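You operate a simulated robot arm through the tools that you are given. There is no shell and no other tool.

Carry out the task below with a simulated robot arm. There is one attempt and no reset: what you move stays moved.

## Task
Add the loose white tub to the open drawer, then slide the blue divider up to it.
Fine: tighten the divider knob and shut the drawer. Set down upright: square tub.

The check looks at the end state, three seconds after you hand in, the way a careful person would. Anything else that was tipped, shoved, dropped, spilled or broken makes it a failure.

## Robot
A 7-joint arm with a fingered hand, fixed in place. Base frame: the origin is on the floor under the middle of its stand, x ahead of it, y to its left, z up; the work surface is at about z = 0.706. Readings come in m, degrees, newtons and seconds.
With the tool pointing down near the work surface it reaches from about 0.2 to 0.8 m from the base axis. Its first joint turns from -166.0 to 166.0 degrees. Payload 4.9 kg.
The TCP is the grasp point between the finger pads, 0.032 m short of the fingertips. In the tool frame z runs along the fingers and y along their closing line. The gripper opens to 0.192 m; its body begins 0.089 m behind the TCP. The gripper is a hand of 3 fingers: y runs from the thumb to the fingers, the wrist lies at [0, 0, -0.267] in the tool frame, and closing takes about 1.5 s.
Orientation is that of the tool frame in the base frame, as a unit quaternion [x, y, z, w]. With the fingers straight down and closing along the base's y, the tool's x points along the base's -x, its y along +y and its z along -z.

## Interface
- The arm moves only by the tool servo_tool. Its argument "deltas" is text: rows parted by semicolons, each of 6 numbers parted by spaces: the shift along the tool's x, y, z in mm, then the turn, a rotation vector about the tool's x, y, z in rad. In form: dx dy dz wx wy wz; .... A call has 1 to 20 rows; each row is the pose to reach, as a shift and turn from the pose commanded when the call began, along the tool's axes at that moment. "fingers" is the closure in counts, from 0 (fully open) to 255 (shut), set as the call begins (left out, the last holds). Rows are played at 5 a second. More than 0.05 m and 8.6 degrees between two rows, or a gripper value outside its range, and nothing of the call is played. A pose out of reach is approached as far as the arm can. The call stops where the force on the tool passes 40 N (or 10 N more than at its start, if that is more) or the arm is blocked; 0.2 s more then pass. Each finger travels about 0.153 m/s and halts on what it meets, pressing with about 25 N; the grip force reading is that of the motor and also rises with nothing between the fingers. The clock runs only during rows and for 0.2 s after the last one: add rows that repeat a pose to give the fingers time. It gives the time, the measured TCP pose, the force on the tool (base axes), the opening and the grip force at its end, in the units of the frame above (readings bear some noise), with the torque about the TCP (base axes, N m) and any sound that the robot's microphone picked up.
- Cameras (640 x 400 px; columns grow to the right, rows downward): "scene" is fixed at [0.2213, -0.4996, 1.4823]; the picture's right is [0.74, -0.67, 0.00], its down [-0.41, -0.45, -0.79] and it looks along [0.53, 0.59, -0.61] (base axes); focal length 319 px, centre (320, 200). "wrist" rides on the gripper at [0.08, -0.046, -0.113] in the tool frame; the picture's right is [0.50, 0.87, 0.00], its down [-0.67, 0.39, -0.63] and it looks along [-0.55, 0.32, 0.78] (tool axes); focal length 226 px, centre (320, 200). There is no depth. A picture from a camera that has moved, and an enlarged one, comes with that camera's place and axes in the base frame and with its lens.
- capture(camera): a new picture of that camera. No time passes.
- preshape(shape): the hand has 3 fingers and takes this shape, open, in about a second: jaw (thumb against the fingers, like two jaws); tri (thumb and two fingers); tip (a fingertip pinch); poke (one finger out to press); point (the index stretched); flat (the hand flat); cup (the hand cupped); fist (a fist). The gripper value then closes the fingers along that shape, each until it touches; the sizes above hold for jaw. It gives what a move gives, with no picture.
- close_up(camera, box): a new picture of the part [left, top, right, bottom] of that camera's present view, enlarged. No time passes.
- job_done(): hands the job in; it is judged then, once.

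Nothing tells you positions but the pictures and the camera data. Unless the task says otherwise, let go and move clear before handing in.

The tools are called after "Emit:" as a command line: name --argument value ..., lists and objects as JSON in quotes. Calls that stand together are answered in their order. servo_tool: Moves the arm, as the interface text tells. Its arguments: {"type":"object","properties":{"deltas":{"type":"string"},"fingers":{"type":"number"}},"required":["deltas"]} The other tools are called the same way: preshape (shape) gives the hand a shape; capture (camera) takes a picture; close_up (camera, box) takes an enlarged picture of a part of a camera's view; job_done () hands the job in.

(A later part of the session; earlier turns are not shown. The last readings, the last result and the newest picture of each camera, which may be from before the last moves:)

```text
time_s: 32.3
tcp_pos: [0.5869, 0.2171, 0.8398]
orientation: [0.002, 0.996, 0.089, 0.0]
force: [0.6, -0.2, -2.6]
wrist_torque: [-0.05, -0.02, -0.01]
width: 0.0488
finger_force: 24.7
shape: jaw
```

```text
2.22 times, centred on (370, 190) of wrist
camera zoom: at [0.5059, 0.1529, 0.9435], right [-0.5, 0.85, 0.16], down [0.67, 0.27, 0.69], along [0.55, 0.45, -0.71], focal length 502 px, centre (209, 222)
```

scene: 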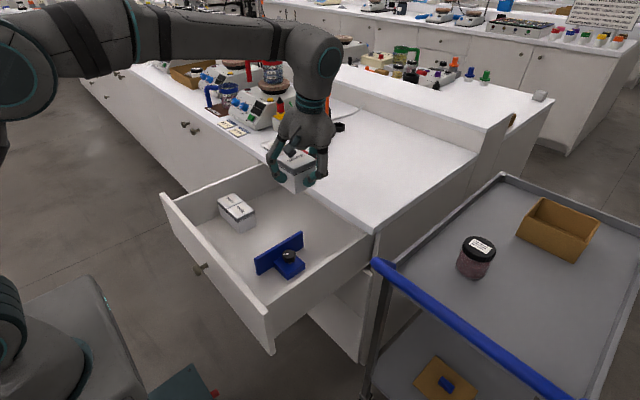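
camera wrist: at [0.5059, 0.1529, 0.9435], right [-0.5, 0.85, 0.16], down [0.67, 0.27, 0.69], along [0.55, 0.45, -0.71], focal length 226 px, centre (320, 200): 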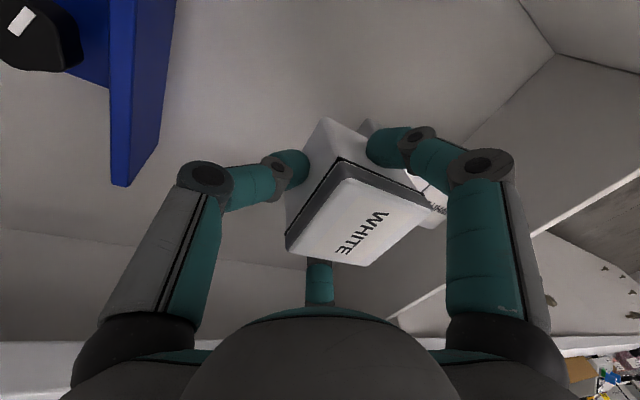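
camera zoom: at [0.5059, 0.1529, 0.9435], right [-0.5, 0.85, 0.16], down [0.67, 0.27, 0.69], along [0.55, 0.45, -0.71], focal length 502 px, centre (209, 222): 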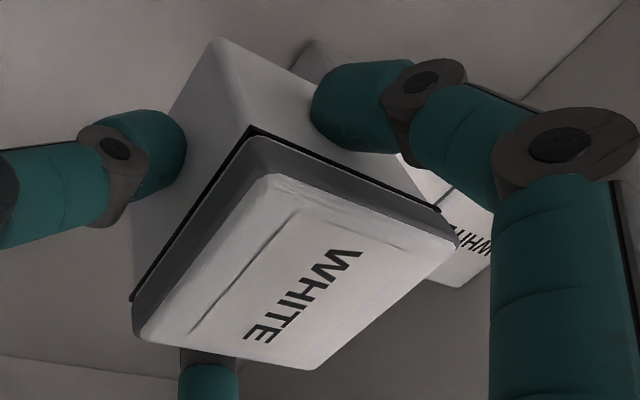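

From both views the tub's lid would just graze the neighbour: the tub sits about y 0.211–0.281 against a face at 0.280. I'll shift 5 mm toward -y and 1.5 mm in x, then lower to about 8 mm above the floor.

Emit:
servo_tool --deltas "-1.5 -4.5 -0.8 0 0 0; -1.5 -4.5 -0.8 0 0 0; -1.5 -7 13 0 0 0; -1.5 -9.3 26 0 0 0; -1.5 -11.6 38.5 0 0 0; -1.5 -14 51 0 0 0; -1.5 -16.1 63.1 0 0 0; -1.5 -16.1 63.1 0 0 0; -1.5 -16.1 63.1 0 0 0"

Emit:
close_up --camera "scene" --box '[215, 180, 295, 240]'

Emit:
close_up --camera "wrist" --box '[270, 80, 490, 280]'

```text
time_s: 34.3
tcp_pos: [0.5883, 0.2137, 0.7746]
orientation: [0.002, 0.996, 0.09, 0.0]
force: [0.1, -0.5, -2.9]
wrist_torque: [-0.02, 0.0, 0.0]
width: 0.0489
finger_force: 25.3
shape: jaw
```

```text
6.67 times, centred on (255, 210) of scene
camera zoom: at [0.2213, -0.4996, 1.4823], right [0.74, -0.67, 0.0], down [-0.41, -0.45, -0.79], along [0.53, 0.59, -0.61], focal length 2124 px, centre (753, 133)
```

zoom: 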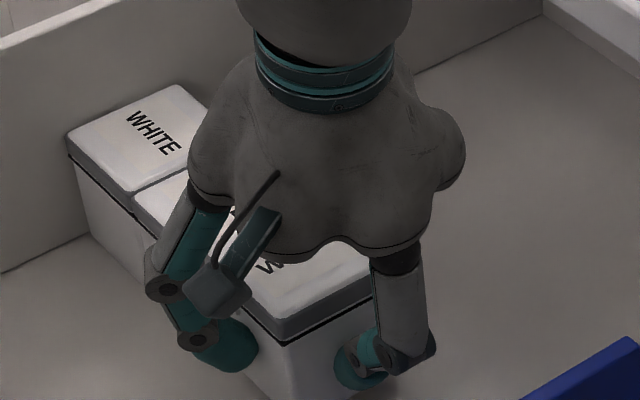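

```text
2.00 times, centred on (380, 180) of wrist
camera zoom: at [0.5074, 0.1486, 0.8792], right [-0.5, 0.85, 0.16], down [0.67, 0.27, 0.69], along [0.55, 0.45, -0.71], focal length 452 px, centre (200, 240)
```

zoom: 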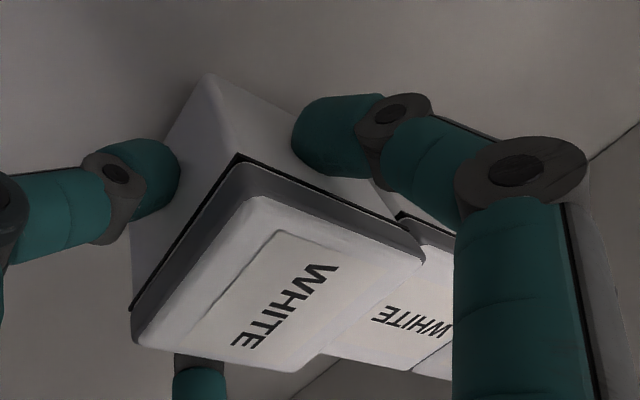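

Emit:
close_up --camera "wrist" --box '[430, 160, 510, 220]'

Emit:
close_up --camera "scene" --box '[220, 195, 280, 240]'

```text
6.67 times, centred on (470, 190) of wrist
camera zoom: at [0.5074, 0.1486, 0.8792], right [-0.5, 0.85, 0.16], down [0.67, 0.27, 0.69], along [0.55, 0.45, -0.71], focal length 1507 px, centre (-680, 267)
```

zoom: 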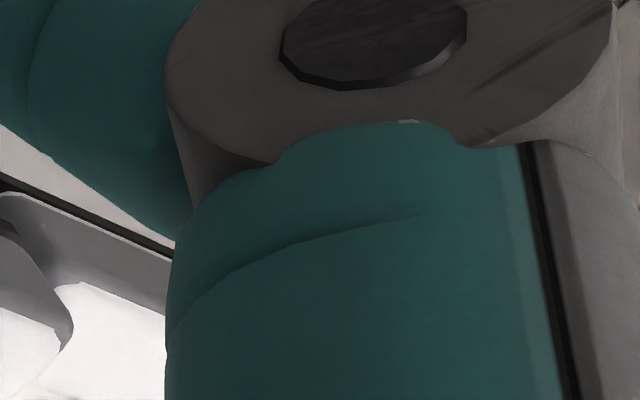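

```text
8.89 times, centred on (250, 218) of scene
camera zoom: at [0.2213, -0.4996, 1.4823], right [0.74, -0.67, 0.0], down [-0.41, -0.45, -0.79], along [0.53, 0.59, -0.61], focal length 2832 px, centre (942, 44)
```

zoom: 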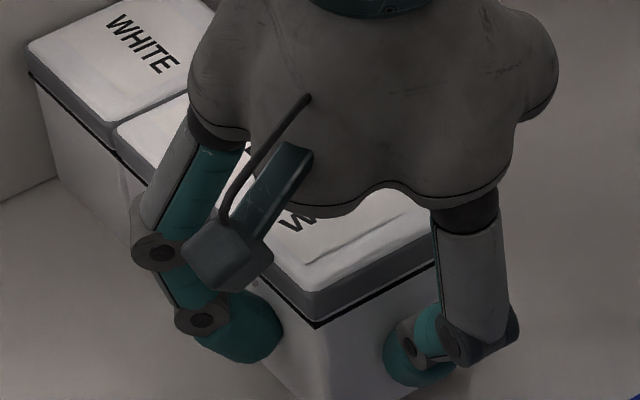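

Emit:
close_up --camera "wrist" --box '[400, 150, 480, 210]'

Emit:
close_up --camera "wrist" --box '[400, 200, 480, 260]'

```text
6.67 times, centred on (440, 180) of wrist
camera zoom: at [0.5074, 0.1486, 0.8792], right [-0.5, 0.85, 0.16], down [0.67, 0.27, 0.69], along [0.55, 0.45, -0.71], focal length 1507 px, centre (-480, 333)
```

zoom: 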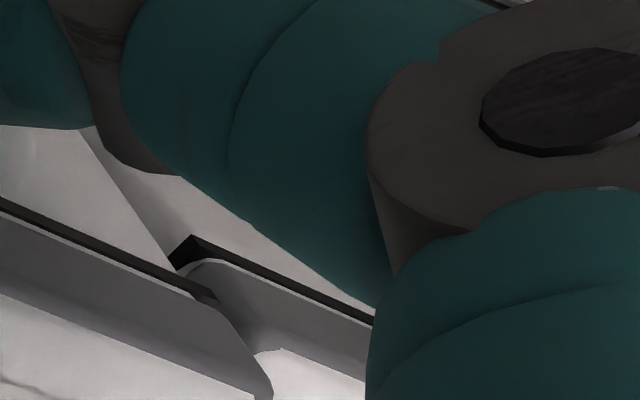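

```text
6.67 times, centred on (440, 230) of wrist
camera zoom: at [0.5074, 0.1486, 0.8792], right [-0.5, 0.85, 0.16], down [0.67, 0.27, 0.69], along [0.55, 0.45, -0.71], focal length 1507 px, centre (-480, 0)
```

zoom: 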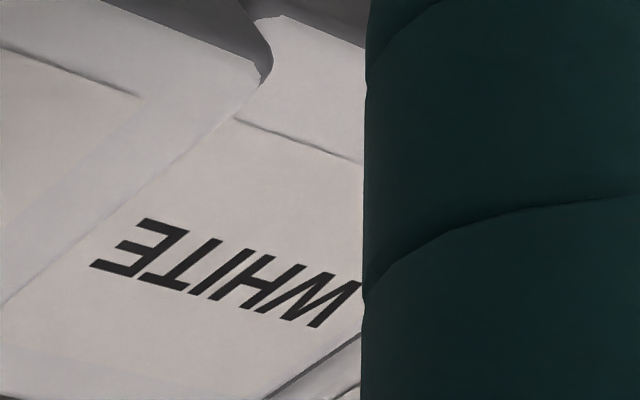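

The two lids are nearly flush side by side with no contact force, so the gap is about 0–2 mm. I'll ease 1.5 mm away and lower in small steps until the floor takes the weight.

Emit:
servo_tool --deltas "0 -1.5 0 0 0 0; 0 -1.9 2 0 0 0; 0 -2.2 4 0 0 0; 0 -2.4 5 0 0 0; 0 -2.4 5 0 0 0; 0 -2.4 5 0 0 0"

Emit:
servo_tool --deltas "0 -0.2 1 0 0 0; 0 -0.4 2 0 0 0; 0 -0.4 2 0 0 0"

```text
time_s: 35.7
tcp_pos: [0.5869, 0.2114, 0.7702]
orientation: [0.002, 0.996, 0.09, -0.001]
force: [0.7, -1.0, -1.8]
wrist_torque: [-0.03, 0.01, -0.02]
width: 0.0486
finger_force: 24.7
shape: jaw
```

```text
time_s: 36.5
tcp_pos: [0.588, 0.211, 0.7682]
orientation: [0.002, 0.996, 0.09, 0.0]
force: [-0.5, -0.4, -2.2]
wrist_torque: [-0.05, 0.01, 0.0]
width: 0.049
finger_force: 25.0
shape: jaw
```

Emit:
servo_tool --deltas "0 -0.2 1 0 0 0; 0 -0.4 2 0 0 0; 0 -0.4 2 0 0 0"

Emit:
servo_tool --deltas "0 -0.2 1 0 0 0; 0 -0.4 2 0 0 0; 0 -0.4 2 0 0 0"

```text
time_s: 37.3
tcp_pos: [0.588, 0.2123, 0.7656]
orientation: [0.002, 0.996, 0.09, -0.001]
force: [-0.6, -0.6, -1.6]
wrist_torque: [-0.01, -0.02, 0.02]
width: 0.0487
finger_force: 25.5
shape: jaw
```

```text
time_s: 38.1
tcp_pos: [0.5881, 0.2099, 0.764]
orientation: [0.002, 0.996, 0.089, -0.001]
force: [0.0, 0.3, -1.2]
wrist_torque: [-0.07, -0.04, 0.0]
width: 0.0487
finger_force: 25.5
shape: jaw
```

Emit:
close_up --camera "scene" --box '[220, 195, 290, 245]'

Emit:
servo_tool --deltas "0 -0.2 1 0 0 0; 0 -0.4 2 0 0 0; 0 -0.4 2 0 0 0"

Emit:
close_up --camera "wrist" --box '[400, 150, 480, 210]'

```text
8.00 times, centred on (255, 220) of scene
camera zoom: at [0.2213, -0.4996, 1.4823], right [0.74, -0.67, 0.0], down [-0.41, -0.45, -0.79], along [0.53, 0.59, -0.61], focal length 2549 px, centre (840, 40)
```

zoom: 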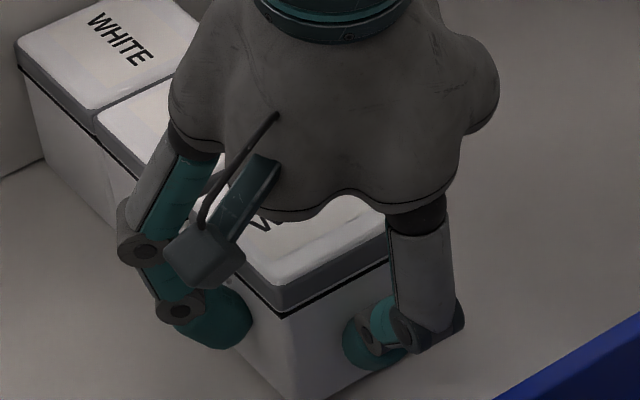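

```text
time_s: 38.9
tcp_pos: [0.588, 0.2114, 0.7616]
orientation: [0.002, 0.996, 0.091, 0.001]
force: [1.2, 0.3, -1.1]
wrist_torque: [-0.06, 0.0, 0.01]
width: 0.049
finger_force: 24.5
shape: jaw
```

```text
6.67 times, centred on (440, 180) of wrist
camera zoom: at [0.5074, 0.1472, 0.8653], right [-0.5, 0.85, 0.16], down [0.67, 0.27, 0.69], along [0.55, 0.45, -0.71], focal length 1507 px, centre (-480, 333)
```

zoom: 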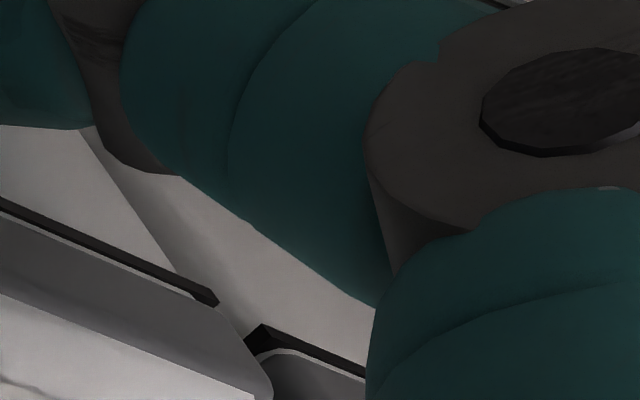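

The tub's seam is now level with its neighbour's, so it's about at floor height, with a gap of roughly 4–5 mm. I'll take another small step down to confirm contact.

Emit:
servo_tool --deltas "0 -0.2 1 0 0 0; 0 -0.2 1 0 0 0; 0 -0.2 1 0 0 0"

Emit:
servo_tool --deltas "0 -0.2 1 0 0 0; 0 -0.2 1 0 0 0; 0 -0.2 1 0 0 0"

```text
time_s: 39.7
tcp_pos: [0.588, 0.2112, 0.7616]
orientation: [0.002, 0.996, 0.09, 0.0]
force: [-1.5, 0.6, 3.0]
wrist_torque: [-0.01, 0.04, -0.01]
width: 0.049
finger_force: 25.0
shape: jaw
```

```text
time_s: 40.5
tcp_pos: [0.5895, 0.2109, 0.7612]
orientation: [0.002, 0.996, 0.089, 0.0]
force: [-0.9, -2.0, 11.9]
wrist_torque: [0.08, 0.09, 0.0]
width: 0.0487
finger_force: 25.1
shape: jaw
```

Floor contact is confirmed (+12 N). I'll ease up 1.5 mm to unload it and then nudge +3 mm in y toward the row.

Emit:
servo_tool --deltas "0 0.3 -1.5 0 0 0; 0 1.3 -1.3 0 0 0; 0 2.3 -1.1 0 0 0; 0 3.2 -0.9 0 0 0; 0 3.2 -0.9 0 0 0"

Emit:
close_up --camera "wrist" --box '[400, 150, 480, 210]'

```text
time_s: 41.7
tcp_pos: [0.5877, 0.2143, 0.7605]
orientation: [0.002, 0.996, 0.09, 0.0]
force: [0.0, -1.8, 2.7]
wrist_torque: [-0.05, -0.01, -0.02]
width: 0.0488
finger_force: 25.3
shape: jaw
```

```text
6.67 times, centred on (440, 180) of wrist
camera zoom: at [0.5071, 0.1503, 0.8649], right [-0.5, 0.85, 0.16], down [0.67, 0.27, 0.69], along [0.55, 0.45, -0.71], focal length 1507 px, centre (-480, 333)
```

zoom: 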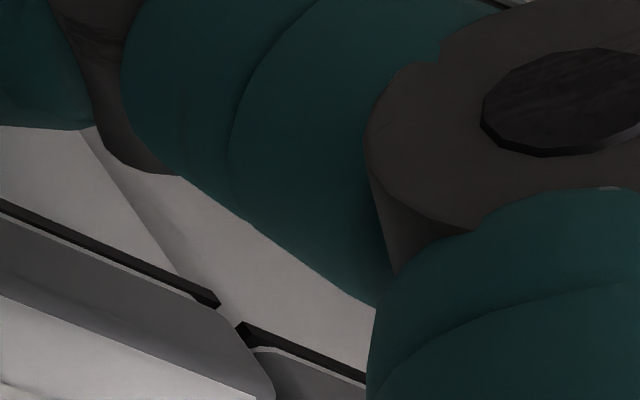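

The gap is down to about 2.5 mm and the tubs' fronts line up. One more small nudge of 1.8 mm.

Emit:
servo_tool --deltas "0 0.9 0.2 0 0 0; 0 1.8 0.2 0 0 0; 0 1.8 0.2 0 0 0"

Emit:
close_up --camera "wrist" --box '[400, 150, 480, 210]'

Emit:
capture --camera "scene"

```text
time_s: 42.5
tcp_pos: [0.5878, 0.2163, 0.7617]
orientation: [0.002, 0.996, 0.089, -0.001]
force: [-0.1, -0.3, -0.6]
wrist_torque: [-0.05, 0.01, -0.01]
width: 0.049
finger_force: 24.8
shape: jaw
```

```text
6.67 times, centred on (440, 180) of wrist
camera zoom: at [0.5074, 0.152, 0.8651], right [-0.5, 0.85, 0.16], down [0.67, 0.27, 0.69], along [0.55, 0.45, -0.71], focal length 1507 px, centre (-480, 333)
```

zoom: 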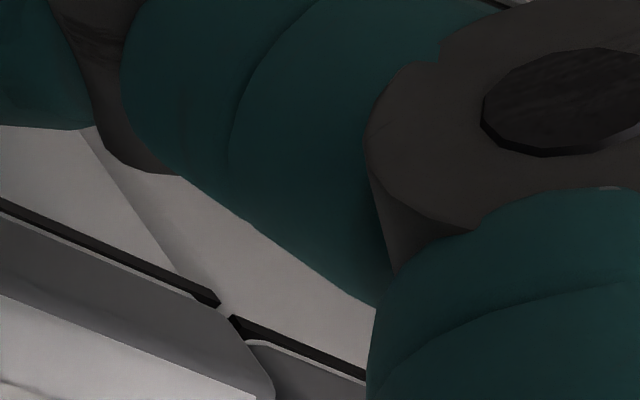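

```text
taken
```

scene: 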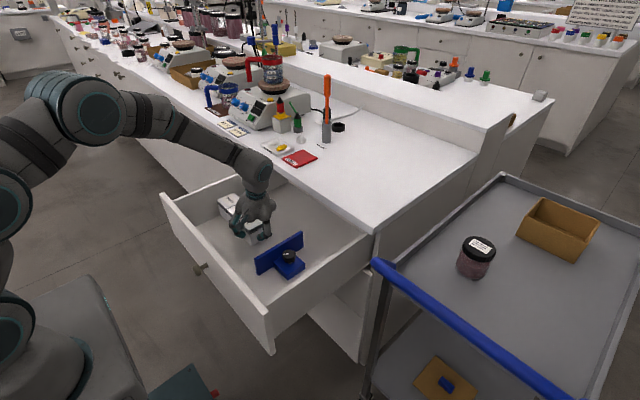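

The gap is now about 1 mm and the tub rests on the floor. I'll open just enough to release, because the thumb's knuckle has limited room before the divider plate.

Emit:
servo_tool --deltas "0 0 0 0 0 0; 0 0 0 0 0 0; 0 0 0 0 0 0; 0 0 0 0 0 0; 0 0 0 0 0 0" --fingers 150

Emit:
capture --camera "wrist"

Emit:
close_up --camera "scene" --box '[210, 180, 320, 280]'

```text
time_s: 43.7
tcp_pos: [0.5882, 0.2156, 0.7613]
orientation: [0.002, 0.996, 0.09, 0.0]
force: [0.7, -0.6, 1.1]
wrist_torque: [0.0, 0.01, -0.02]
width: 0.0795
finger_force: 0.1
shape: jaw
```

```text
taken
camera wrist: at [0.5076, 0.152, 0.8653], right [-0.5, 0.85, 0.16], down [0.67, 0.27, 0.69], along [0.55, 0.45, -0.71], focal length 226 px, centre (320, 200)
```

wrist: 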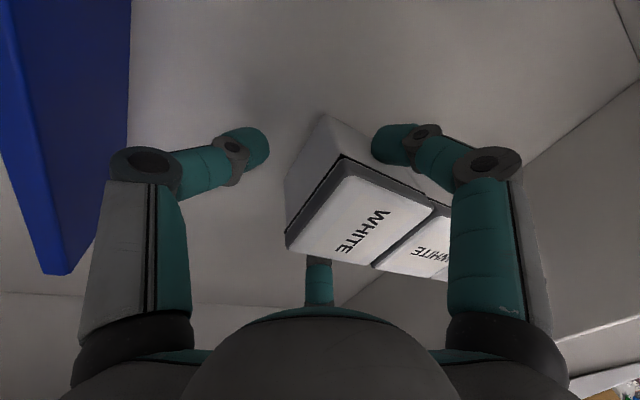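

```text
4.00 times, centred on (265, 230) of scene
camera zoom: at [0.2213, -0.4996, 1.4823], right [0.74, -0.67, 0.0], down [-0.41, -0.45, -0.79], along [0.53, 0.59, -0.61], focal length 1274 px, centre (540, 80)
```

zoom: 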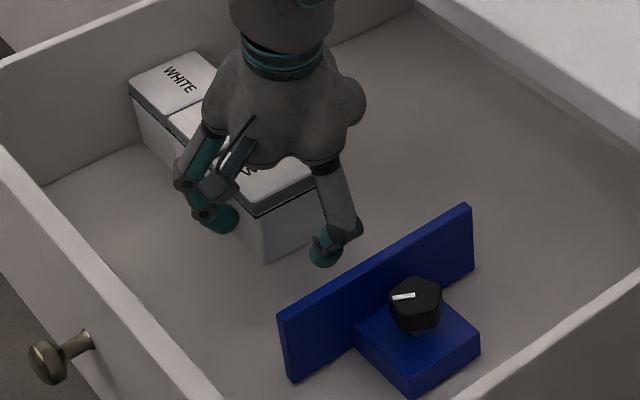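

The tub is released and standing flush with its neighbour. I'll open slightly more for clearance and lift straight up.

Emit:
servo_tool --deltas "0 0 0 0 0 0; 0 0 0 0 0 0; 0 0 0 0 0 0" --fingers 136

Emit:
servo_tool --deltas "0 2 -10 0 0 0; 0 4 -20 0 0 0; 0 7 -39 0 0 0; 0 12 -66 0 0 0; 0 18 -98 0 0 0; 0 25 -138 0 0 0; 0 36 -197 0 0 0; 0 36 -197 0 0 0"

Emit:
capture --camera "wrist"

Emit:
close_up --camera "scene" --box '[190, 170, 330, 290]'

```text
time_s: 44.5
tcp_pos: [0.5879, 0.217, 0.7625]
orientation: [0.001, 0.996, 0.09, 0.0]
force: [-0.1, 0.0, -0.4]
wrist_torque: [-0.03, -0.03, 0.02]
width: 0.0892
finger_force: 0.1
shape: jaw
```

```text
refused: row 7 steps farther than a row can; nothing moved
```

```text
taken
camera wrist: at [0.5076, 0.152, 0.8653], right [-0.5, 0.85, 0.16], down [0.67, 0.27, 0.69], along [0.55, 0.45, -0.71], focal length 226 px, centre (320, 200)
```

wrist: 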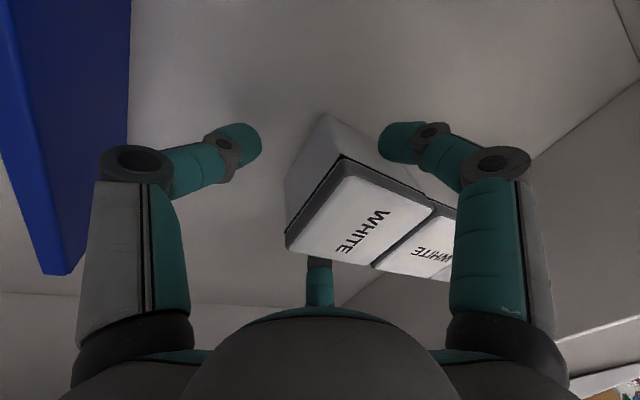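

```text
3.33 times, centred on (260, 230) of scene
camera zoom: at [0.2213, -0.4996, 1.4823], right [0.74, -0.67, 0.0], down [-0.41, -0.45, -0.79], along [0.53, 0.59, -0.61], focal length 1062 px, centre (520, 100)
```

zoom: 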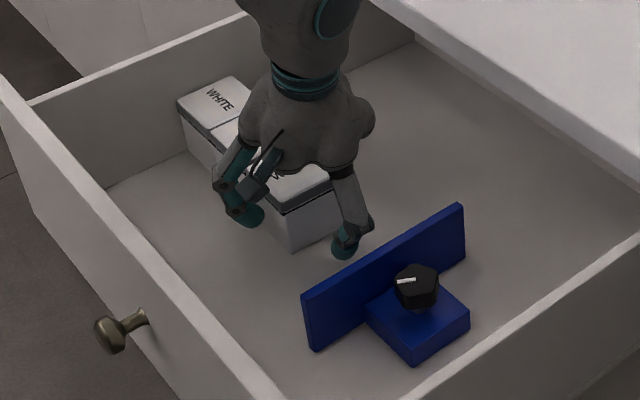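

The last row's step was too large and was refused; nothing moved. I'll redo the lift in smaller steps.

Emit:
servo_tool --deltas "0 1.8 -10 0 0 0; 0 3.6 -20 0 0 0; 0 7 -39 0 0 0; 0 11.6 -64 0 0 0; 0 17 -93 0 0 0; 0 23 -128 0 0 0; 0 29.5 -162 0 0 0; 0 36 -197 0 0 0; 0 36 -197 0 0 0"

Emit:
capture --camera "wrist"

Emit:
close_up --camera "scene" --box '[190, 170, 330, 290]'

```text
time_s: 46.5
tcp_pos: [0.5876, 0.2165, 0.962]
orientation: [0.002, 0.996, 0.089, -0.001]
force: [0.5, -0.1, -0.2]
wrist_torque: [-0.02, 0.0, -0.02]
width: 0.0892
finger_force: 0.0
shape: jaw
```

```text
taken
camera wrist: at [0.5072, 0.1518, 1.0654], right [-0.5, 0.85, 0.15], down [0.67, 0.27, 0.69], along [0.55, 0.45, -0.71], focal length 226 px, centre (320, 200)
```

wrist: 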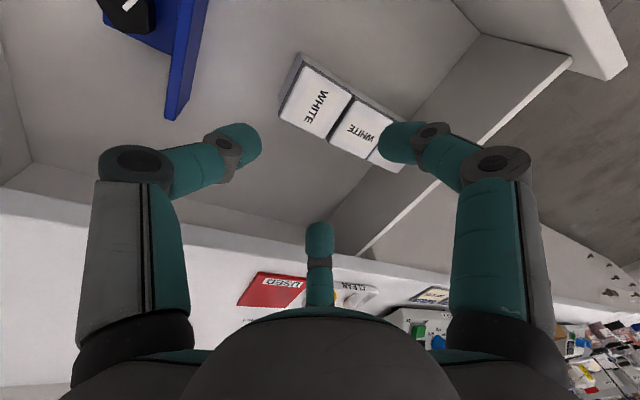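

```text
3.33 times, centred on (260, 230) of scene
camera zoom: at [0.2213, -0.4996, 1.4823], right [0.74, -0.67, 0.0], down [-0.41, -0.45, -0.79], along [0.53, 0.59, -0.61], focal length 1062 px, centre (520, 100)
```

zoom: 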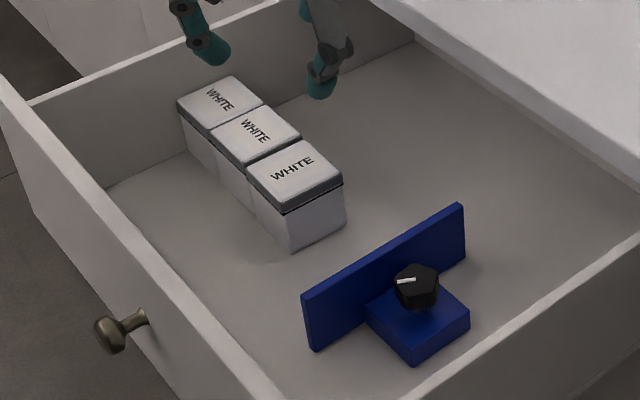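

The tub is upright and flush in the row. Next is the divider: I'll level the tool and move above the knob to measure it accurately.

Emit:
servo_tool --deltas "0 -28 -5 0.045 0 0; 0 -57 -10 0.09 0 0; 0 -85 -15.5 0.135 0 0; 0 -113 -20.6 0.18 0 0; 0 -141 -25.7 0.18 0 0; 0 -169.7 -30.9 0.18 0 0; 0 -169.7 -30.9 0.18 0 0; 0 -169.7 -30.9 0.18 0 0" --fingers 60

Emit:
capture --camera "wrist"

Emit:
close_up --camera "scene" --box '[240, 210, 330, 290]'

```text
time_s: 48.3
tcp_pos: [0.588, 0.0431, 0.9614]
orientation: [0.002, 1.0, 0.0, -0.001]
force: [-1.5, -0.2, 0.2]
wrist_torque: [-0.02, 0.01, -0.03]
width: 0.1465
finger_force: 0.0
shape: jaw
```

```text
taken
camera wrist: at [0.5074, -0.0008, 1.0751], right [-0.5, 0.87, 0.0], down [0.67, 0.39, 0.63], along [0.55, 0.31, -0.78], focal length 226 px, centre (320, 200)
```

wrist: 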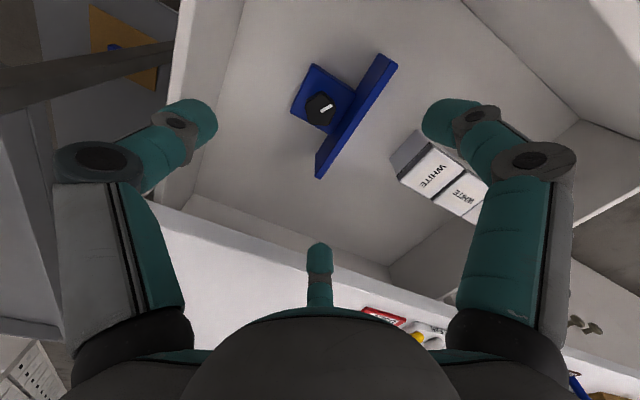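

```text
5.00 times, centred on (285, 250) of scene
camera zoom: at [0.2213, -0.4996, 1.4823], right [0.74, -0.67, 0.0], down [-0.41, -0.45, -0.79], along [0.53, 0.59, -0.61], focal length 1593 px, centre (495, -50)
```

zoom: 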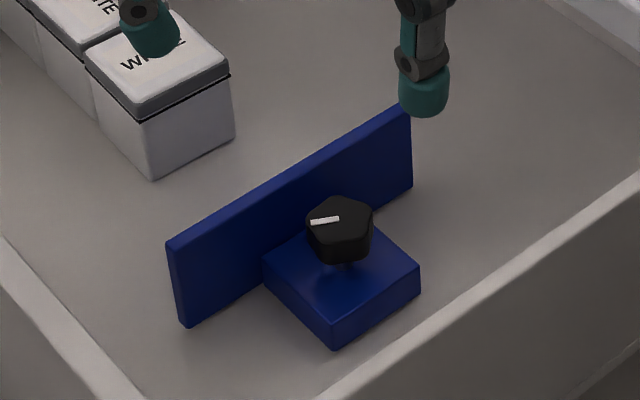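

Emit:
close_up --camera "wrist" --box '[280, 40, 410, 190]'

Emit:
close_up --camera "wrist" --box '[370, 110, 500, 240]'

Emit:
close_up --camera "scene" --box '[275, 240, 315, 280]'

```text
2.67 times, centred on (345, 115) of wrist
camera zoom: at [0.5074, -0.0008, 1.0751], right [-0.5, 0.87, 0.0], down [0.67, 0.39, 0.63], along [0.55, 0.31, -0.78], focal length 603 px, centre (253, 427)
```

zoom: 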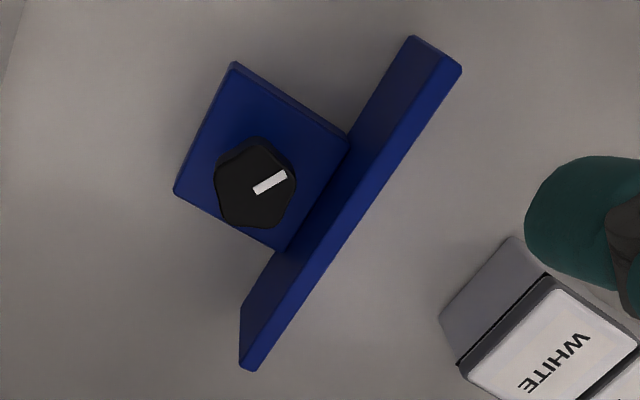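

```text
3.08 times, centred on (435, 175) of wrist
camera zoom: at [0.5074, -0.0008, 1.0751], right [-0.5, 0.87, 0.0], down [0.67, 0.39, 0.63], along [0.55, 0.31, -0.78], focal length 696 px, centre (-34, 277)
```

zoom: 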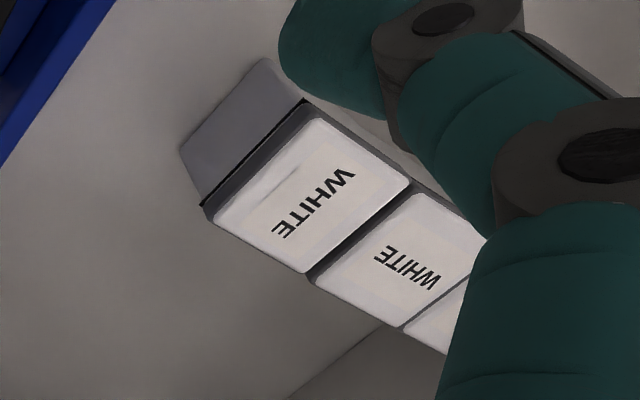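

```text
10.00 times, centred on (295, 260) of scene
camera zoom: at [0.2213, -0.4996, 1.4823], right [0.74, -0.67, 0.0], down [-0.41, -0.45, -0.79], along [0.53, 0.59, -0.61], focal length 3186 px, centre (570, -400)
```

zoom: 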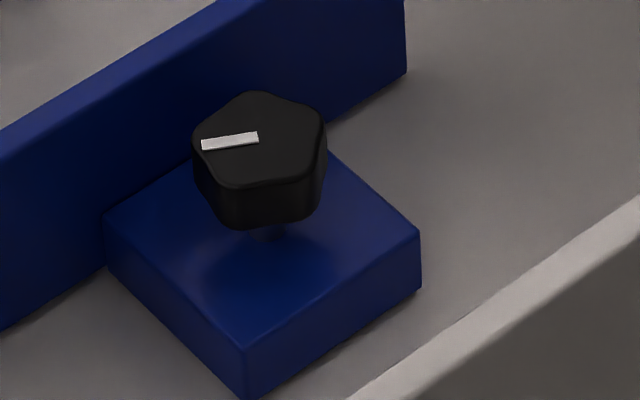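

The knob measures about (0.5875, 0.046), top z≈0.782 and about 4 cm wide. The plate has roughly 11 cm to travel to the tub. I'll narrow the fingers and come down in stages over the knob.

Emit:
servo_tool --deltas "0.5 2.4 30 0 0 0; 0.5 2.4 60 0 0 0; 0.5 2.4 90 0 0 0; 0.5 2.4 115 0 0 0; 0.5 2.4 121 0 0 0; 0.5 2.4 121 0 0 0; 0.5 2.4 121 0 0 0" --fingers 176

Emit:
capture --camera "wrist"

Emit:
close_up --camera "scene" --box '[240, 200, 340, 290]'

```text
time_s: 49.9
tcp_pos: [0.5868, 0.0462, 0.8409]
orientation: [0.003, 1.0, 0.001, 0.0]
force: [0.1, 0.0, -0.3]
wrist_torque: [0.0, 0.02, 0.01]
width: 0.0598
finger_force: 0.0
shape: jaw
```

```text
taken
camera wrist: at [0.5065, 0.0009, 0.9547], right [-0.5, 0.87, 0.0], down [0.67, 0.39, 0.63], along [0.55, 0.31, -0.78], focal length 226 px, centre (320, 200)
```

wrist: 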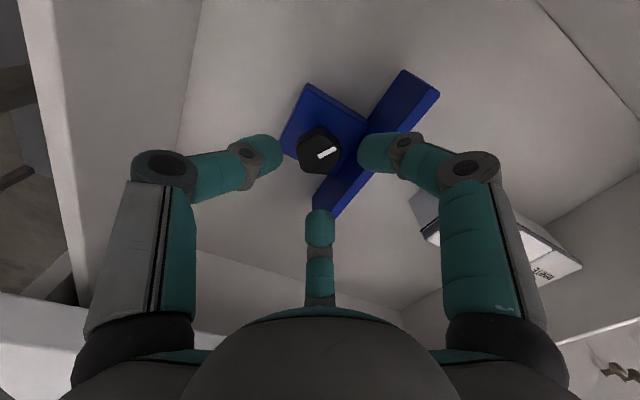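

```text
4.44 times, centred on (290, 245) of scene
camera zoom: at [0.2213, -0.4996, 1.4823], right [0.74, -0.67, 0.0], down [-0.41, -0.45, -0.79], along [0.53, 0.59, -0.61], focal length 1416 px, centre (453, 0)
```

zoom: 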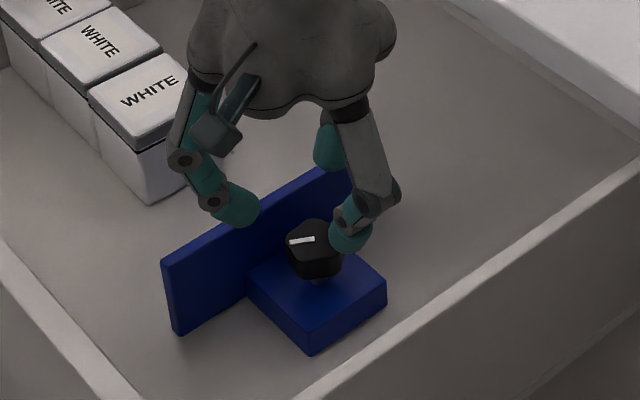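

Emit:
close_up --camera "wrist" --box '[270, 90, 410, 220]'

```text
3.08 times, centred on (340, 155) of wrist
camera zoom: at [0.5065, 0.0009, 0.9547], right [-0.5, 0.87, 0.0], down [0.67, 0.39, 0.63], along [0.55, 0.31, -0.78], focal length 696 px, centre (258, 338)
```

zoom: 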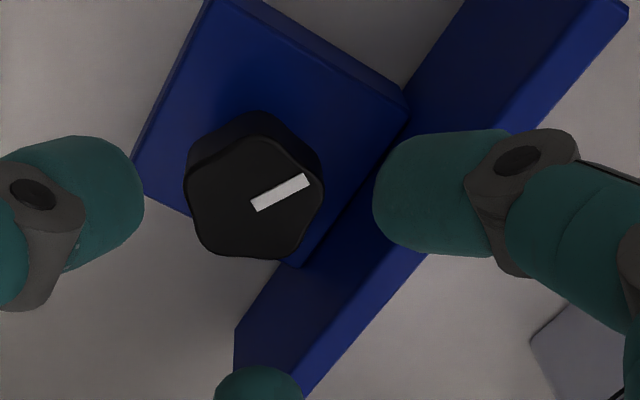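

The knob centre is at about (0.5855, 0.045), within 1–2 mm of the hand's axis, and its white mark points to roughly 140° azimuth. I'll descend onto it.

Emit:
servo_tool --deltas "1 -1 12 0 0 0; 1 -1 24 0 0 0; 1 -1 34 0 0 0; 1 -1 42 0 0 0; 1 -1 42 0 0 0"

Emit:
close_up --camera "wrist" --box '[220, 70, 430, 250]'

Emit:
close_up --camera "scene" --box '[240, 200, 340, 290]'

```text
time_s: 51.1
tcp_pos: [0.5853, 0.0442, 0.7983]
orientation: [0.001, 1.0, 0.0, 0.0]
force: [-0.4, 0.0, -0.9]
wrist_torque: [0.0, 0.0, -0.01]
width: 0.06
finger_force: 0.0
shape: jaw
```

```text
2.22 times, centred on (325, 160) of wrist
camera zoom: at [0.5054, 0.0003, 0.9125], right [-0.5, 0.87, 0.0], down [0.67, 0.39, 0.63], along [0.55, 0.31, -0.78], focal length 502 px, centre (309, 289)
```

zoom: 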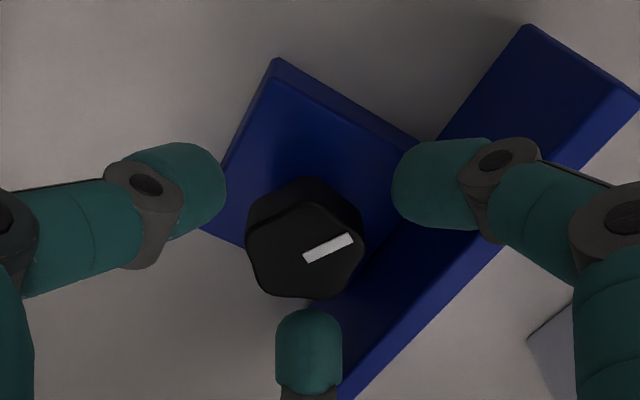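

```text
4.44 times, centred on (290, 245) of scene
camera zoom: at [0.2213, -0.4996, 1.4823], right [0.74, -0.67, 0.0], down [-0.41, -0.45, -0.79], along [0.53, 0.59, -0.61], focal length 1416 px, centre (453, 0)
```

zoom: 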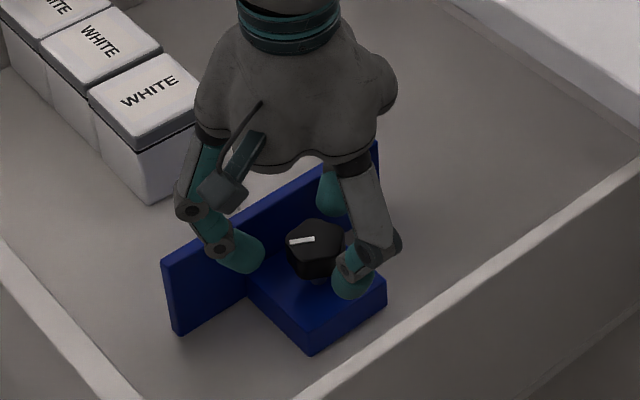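

The knob is centred between the three fingertips. I'll close on it.

Emit:
servo_tool --deltas "0 0 0 0 0 0; 0 0 0 0 0 0; 0 0 0 0 0 0; 0 0 0 0 0 0; 0 0 0 0 0 0; 0 0 0 0 0 0" --fingers 255

Emit:
close_up --camera "wrist" --box '[220, 70, 430, 250]'

Emit:
close_up --camera "scene" --box '[240, 200, 340, 290]'

```text
time_s: 52.5
tcp_pos: [0.5852, 0.0449, 0.7989]
orientation: [0.002, 1.0, 0.0, -0.001]
force: [-1.0, 0.4, -5.3]
wrist_torque: [-0.04, 0.01, 0.01]
width: 0.0338
finger_force: 25.3
shape: jaw
```

```text
2.22 times, centred on (325, 160) of wrist
camera zoom: at [0.5052, 0.0002, 0.9124], right [-0.5, 0.87, 0.0], down [0.67, 0.39, 0.63], along [0.55, 0.31, -0.78], focal length 502 px, centre (309, 289)
```

zoom: 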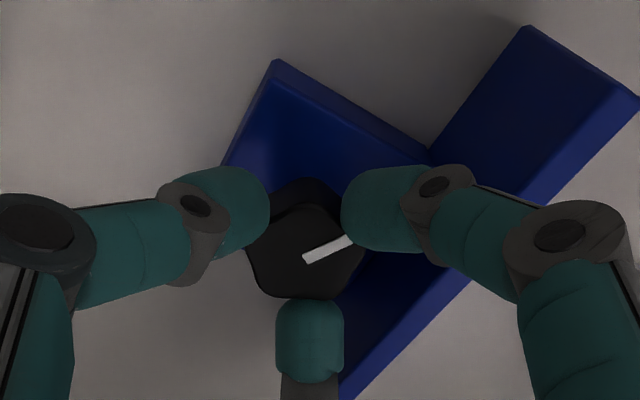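

```text
4.44 times, centred on (290, 245) of scene
camera zoom: at [0.2213, -0.4996, 1.4823], right [0.74, -0.67, 0.0], down [-0.41, -0.45, -0.79], along [0.53, 0.59, -0.61], focal length 1416 px, centre (453, 0)
```

zoom: 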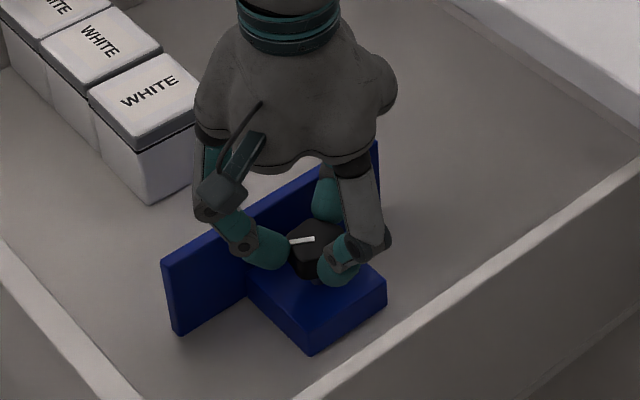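

The knob is held. I'll try sliding the divider toward +y, starting with 10 mm to read the resistance.

Emit:
servo_tool --deltas "0 2 0 0 0 0; 0 4 0 0 0 0; 0 7 0 0 0 0; 0 10 0 0 0 0; 0 10 0 0 0 0"

Emit:
close_up --camera "scene" --box '[240, 200, 340, 290]'

```text
time_s: 53.7
tcp_pos: [0.5863, 0.0548, 0.7982]
orientation: [0.002, 1.0, 0.0, 0.0]
force: [-2.9, -2.1, -4.6]
wrist_torque: [-0.05, 0.08, -0.02]
width: 0.034
finger_force: 25.3
shape: jaw
```

```text
4.44 times, centred on (290, 245) of scene
camera zoom: at [0.2213, -0.4996, 1.4823], right [0.74, -0.67, 0.0], down [-0.41, -0.45, -0.79], along [0.53, 0.59, -0.61], focal length 1416 px, centre (453, 0)
```

zoom: 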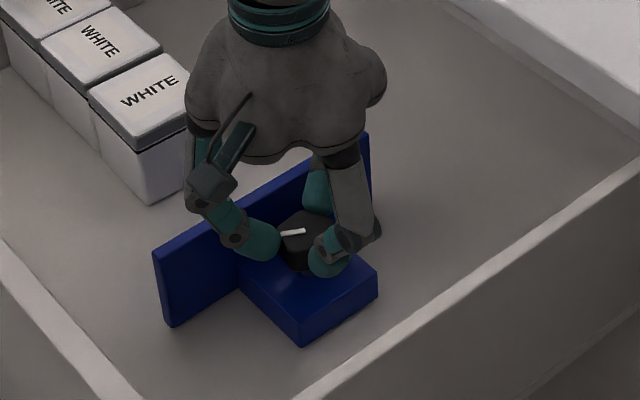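

It slides freely with only about 2 N. I'll continue 75 mm at slow speed.

Emit:
servo_tool --deltas "0 5 0 0 0 0; 0 12 0 0 0 0; 0 20 0 0 0 0; 0 28 0 0 0 0; 0 36 0 0 0 0; 0 44 0 0 0 0; 0 52 0 0 0 0; 0 60 0 0 0 0; 0 68 0 0 0 0; 0 75 0 0 0 0; 0 75 0 0 0 0"

Emit:
close_up --camera "scene" --box '[210, 180, 310, 270]'

Emit:
capture --camera "wrist"

```text
time_s: 56.1
tcp_pos: [0.5869, 0.1303, 0.7984]
orientation: [0.001, 1.0, 0.0, -0.001]
force: [-2.7, 0.4, -5.3]
wrist_torque: [-0.01, 0.09, -0.04]
width: 0.0337
finger_force: 25.1
shape: jaw
```

```text
4.44 times, centred on (260, 225) of scene
camera zoom: at [0.2213, -0.4996, 1.4823], right [0.74, -0.67, 0.0], down [-0.41, -0.45, -0.79], along [0.53, 0.59, -0.61], focal length 1416 px, centre (587, 89)
```

zoom: 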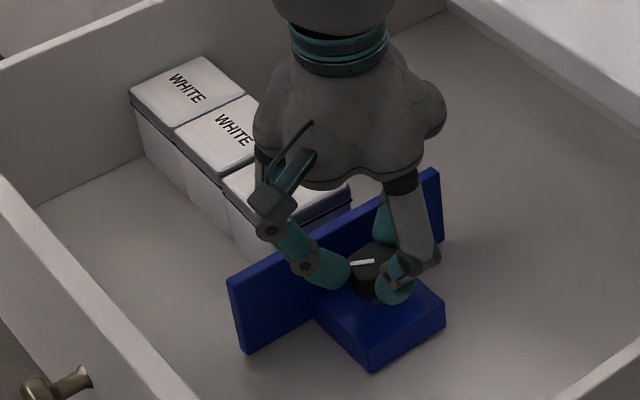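

```text
taken
camera wrist: at [0.5058, 0.0855, 0.9126], right [-0.5, 0.87, 0.0], down [0.67, 0.39, 0.63], along [0.55, 0.31, -0.78], focal length 226 px, centre (320, 200)
```

wrist: 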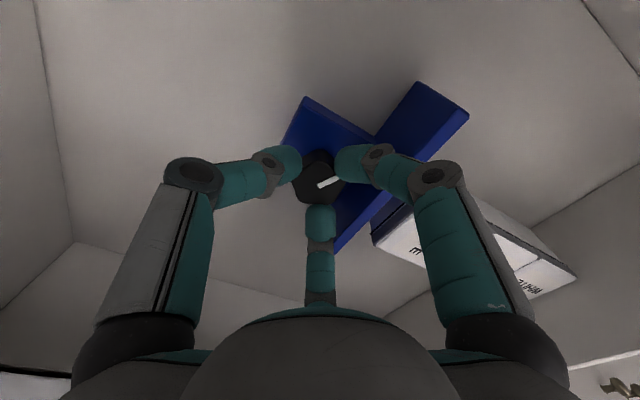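

Emit:
close_up --camera "wrist" --box '[320, 70, 500, 260]'

Emit:
servo_tool --deltas "0 3 0 0 0 0; 0 6 0 0 0 0; 0 9 0 0 0 0; 0 12 0 0 0 0; 0 15 0 0 0 0; 0 15 0 0 0 0"

Emit:
close_up --camera "wrist" --box '[320, 70, 500, 260]'

Emit:
close_up --camera "scene" --box '[210, 180, 310, 270]'

```text
2.11 times, centred on (410, 165) of wrist
camera zoom: at [0.5058, 0.0855, 0.9126], right [-0.5, 0.87, 0.0], down [0.67, 0.39, 0.63], along [0.55, 0.31, -0.78], focal length 476 px, centre (130, 274)
```

zoom: 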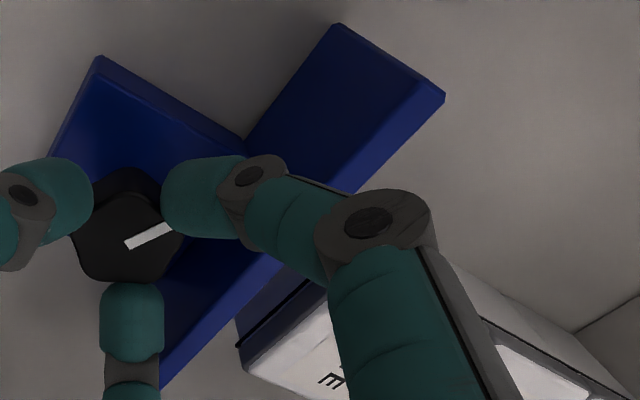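

```text
time_s: 57.5
tcp_pos: [0.5873, 0.1461, 0.7988]
orientation: [0.002, 1.0, -0.001, -0.001]
force: [-1.9, -1.6, -7.9]
wrist_torque: [-0.02, 0.06, 0.0]
width: 0.0335
finger_force: 24.5
shape: jaw
```

```text
2.11 times, centred on (410, 165) of wrist
camera zoom: at [0.5057, 0.1005, 0.9127], right [-0.5, 0.87, 0.0], down [0.67, 0.39, 0.63], along [0.55, 0.31, -0.78], focal length 476 px, centre (130, 274)
```

zoom: 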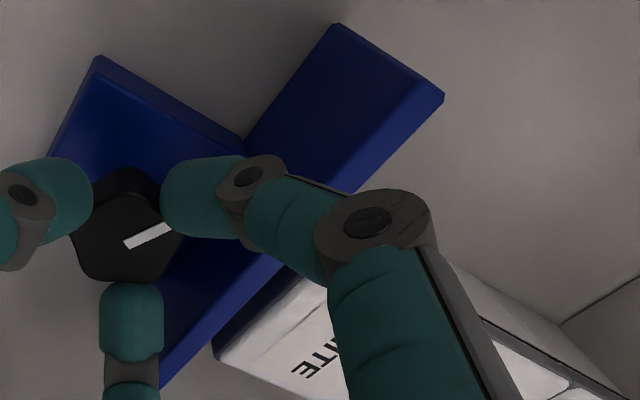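

```text
4.44 times, centred on (260, 225) of scene
camera zoom: at [0.2213, -0.4996, 1.4823], right [0.74, -0.67, 0.0], down [-0.41, -0.45, -0.79], along [0.53, 0.59, -0.61], focal length 1416 px, centre (587, 89)
```

zoom: 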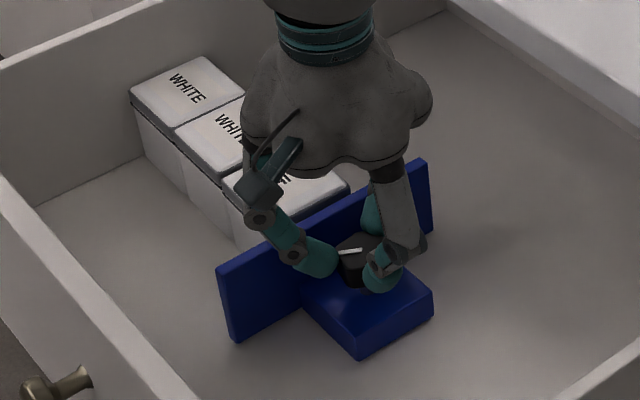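

The gap to the tub now looks like roughly 6–9 mm. I'll close it in small steps, watching the push force.

Emit:
servo_tool --deltas "0 1 0 0 0 0; 0 2 0 0 0 0; 0 3 0 0 0 0; 0 4 0 0 0 0; 0 4 0 0 0 0"

Emit:
close_up --camera "wrist" --box '[360, 150, 440, 240]'

Emit:
close_up --camera "scene" --box '[230, 190, 300, 250]'

```text
time_s: 58.7
tcp_pos: [0.5868, 0.1484, 0.7983]
orientation: [0.002, 1.0, 0.0, 0.0]
force: [-3.2, -1.7, -5.3]
wrist_torque: [-0.13, 0.1, -0.04]
width: 0.0338
finger_force: 24.4
shape: jaw
```

```text
4.44 times, centred on (400, 195) of wrist
camera zoom: at [0.5058, 0.1043, 0.9126], right [-0.5, 0.87, 0.0], down [0.67, 0.39, 0.63], along [0.55, 0.31, -0.78], focal length 1005 px, centre (-36, 222)
```

zoom: 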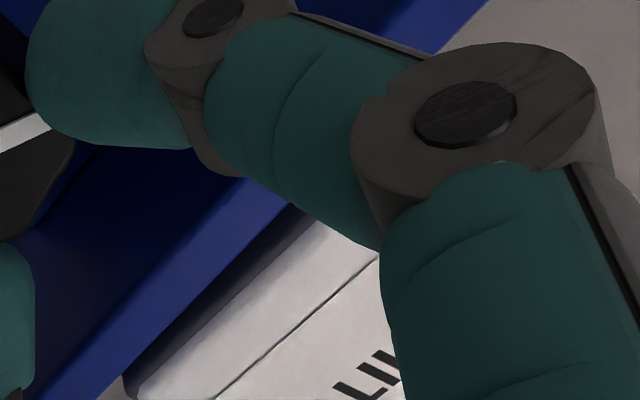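

```text
6.67 times, centred on (265, 220) of scene
camera zoom: at [0.2213, -0.4996, 1.4823], right [0.74, -0.67, 0.0], down [-0.41, -0.45, -0.79], along [0.53, 0.59, -0.61], focal length 2124 px, centre (687, 67)
```

zoom: 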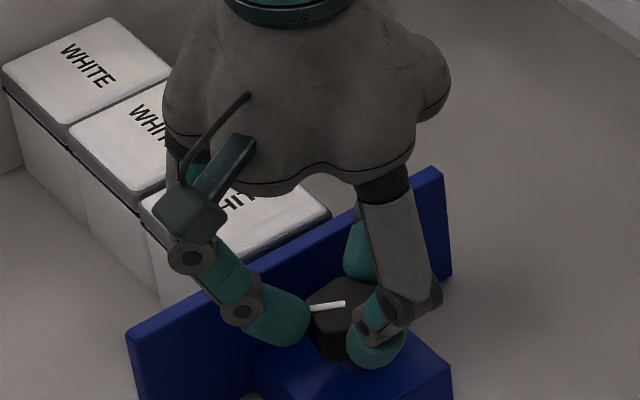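

Emit:
servo_tool --deltas "0 1 0 0 0 0; 0 2 0 0 0 0; 0 2.5 0 0 0 0; 0 2.5 0 0 0 0"

Emit:
close_up --camera "wrist" --box '[360, 150, 440, 240]'

Emit:
servo_tool --deltas "0 0.7 0 0 0 0; 0 1.4 0 0 0 0; 0 1.4 0 0 0 0"

Emit:
close_up --camera "wrist" --box '[360, 150, 440, 240]'

```text
time_s: 59.7
tcp_pos: [0.5868, 0.1505, 0.798]
orientation: [0.001, 1.0, 0.0, 0.001]
force: [-0.2, -2.1, -5.8]
wrist_torque: [-0.13, 0.03, 0.0]
width: 0.0338
finger_force: 25.0
shape: jaw
```

```text
4.44 times, centred on (400, 195) of wrist
camera zoom: at [0.5057, 0.1068, 0.9126], right [-0.5, 0.87, 0.0], down [0.67, 0.39, 0.63], along [0.55, 0.31, -0.78], focal length 1005 px, centre (-36, 222)
```

zoom: 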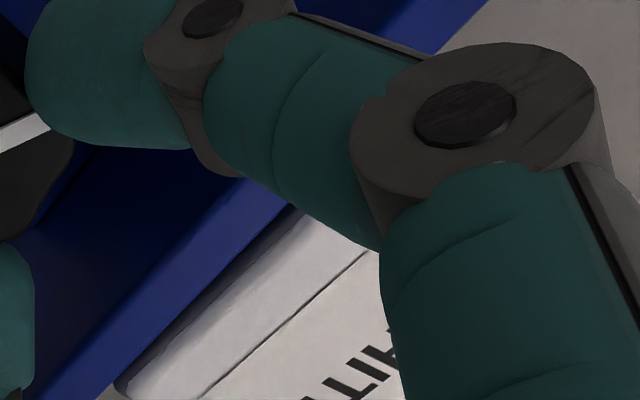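

```text
time_s: 60.5
tcp_pos: [0.5868, 0.1527, 0.7985]
orientation: [0.002, 1.0, 0.0, -0.001]
force: [-2.3, -2.4, -4.4]
wrist_torque: [-0.07, 0.09, -0.01]
width: 0.0338
finger_force: 24.9
shape: jaw
```

```text
4.44 times, centred on (400, 195) of wrist
camera zoom: at [0.5058, 0.1084, 0.9125], right [-0.5, 0.87, 0.0], down [0.67, 0.39, 0.63], along [0.55, 0.31, -0.78], focal length 1005 px, centre (-36, 222)
```

zoom: 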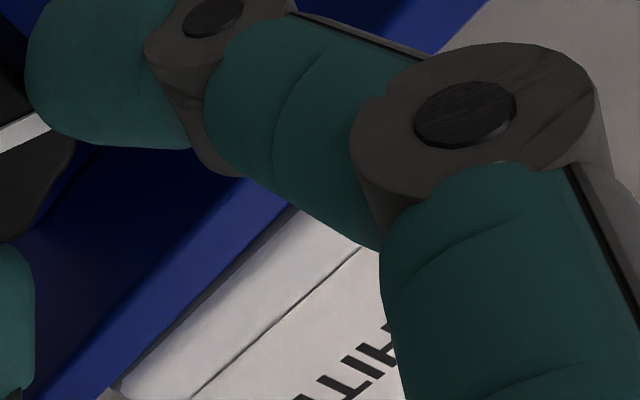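

Emit:
servo_tool --deltas "0 0.5 0 0 0 0; 0 1 0 0 0 0; 0 1 0 0 0 0"

Emit:
close_up --camera "wrist" --box '[360, 150, 440, 240]'

Emit:
servo_tool --deltas "0 0.5 0 0 0 0; 0 1 0 0 0 0; 0 1 0 0 0 0"

Emit:
close_up --camera "wrist" --box '[360, 150, 440, 240]'

```text
time_s: 61.3
tcp_pos: [0.5867, 0.153, 0.7979]
orientation: [0.002, 1.0, 0.0, -0.001]
force: [-3.0, -3.1, -2.0]
wrist_torque: [-0.13, 0.07, -0.01]
width: 0.0337
finger_force: 24.8
shape: jaw
```

```text
4.44 times, centred on (400, 195) of wrist
camera zoom: at [0.506, 0.1092, 0.9125], right [-0.5, 0.87, 0.0], down [0.67, 0.39, 0.63], along [0.55, 0.31, -0.78], focal length 1005 px, centre (-36, 222)
```

zoom: 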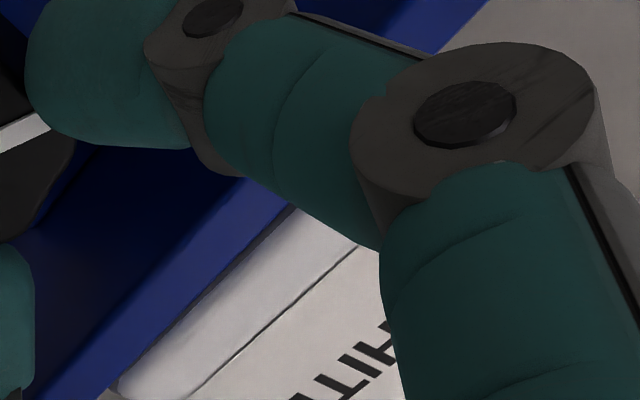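

```text
time_s: 62.1
tcp_pos: [0.5864, 0.1541, 0.7987]
orientation: [0.002, 1.0, 0.0, 0.0]
force: [-1.5, -2.0, -3.9]
wrist_torque: [-0.12, 0.08, -0.05]
width: 0.034
finger_force: 24.6
shape: jaw
```

```text
4.44 times, centred on (400, 195) of wrist
camera zoom: at [0.5059, 0.1105, 0.9125], right [-0.5, 0.87, 0.0], down [0.67, 0.39, 0.63], along [0.55, 0.31, -0.78], focal length 1005 px, centre (-36, 222)
```

zoom: 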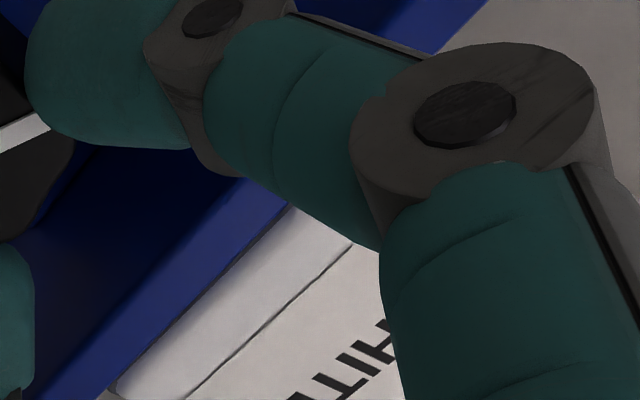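

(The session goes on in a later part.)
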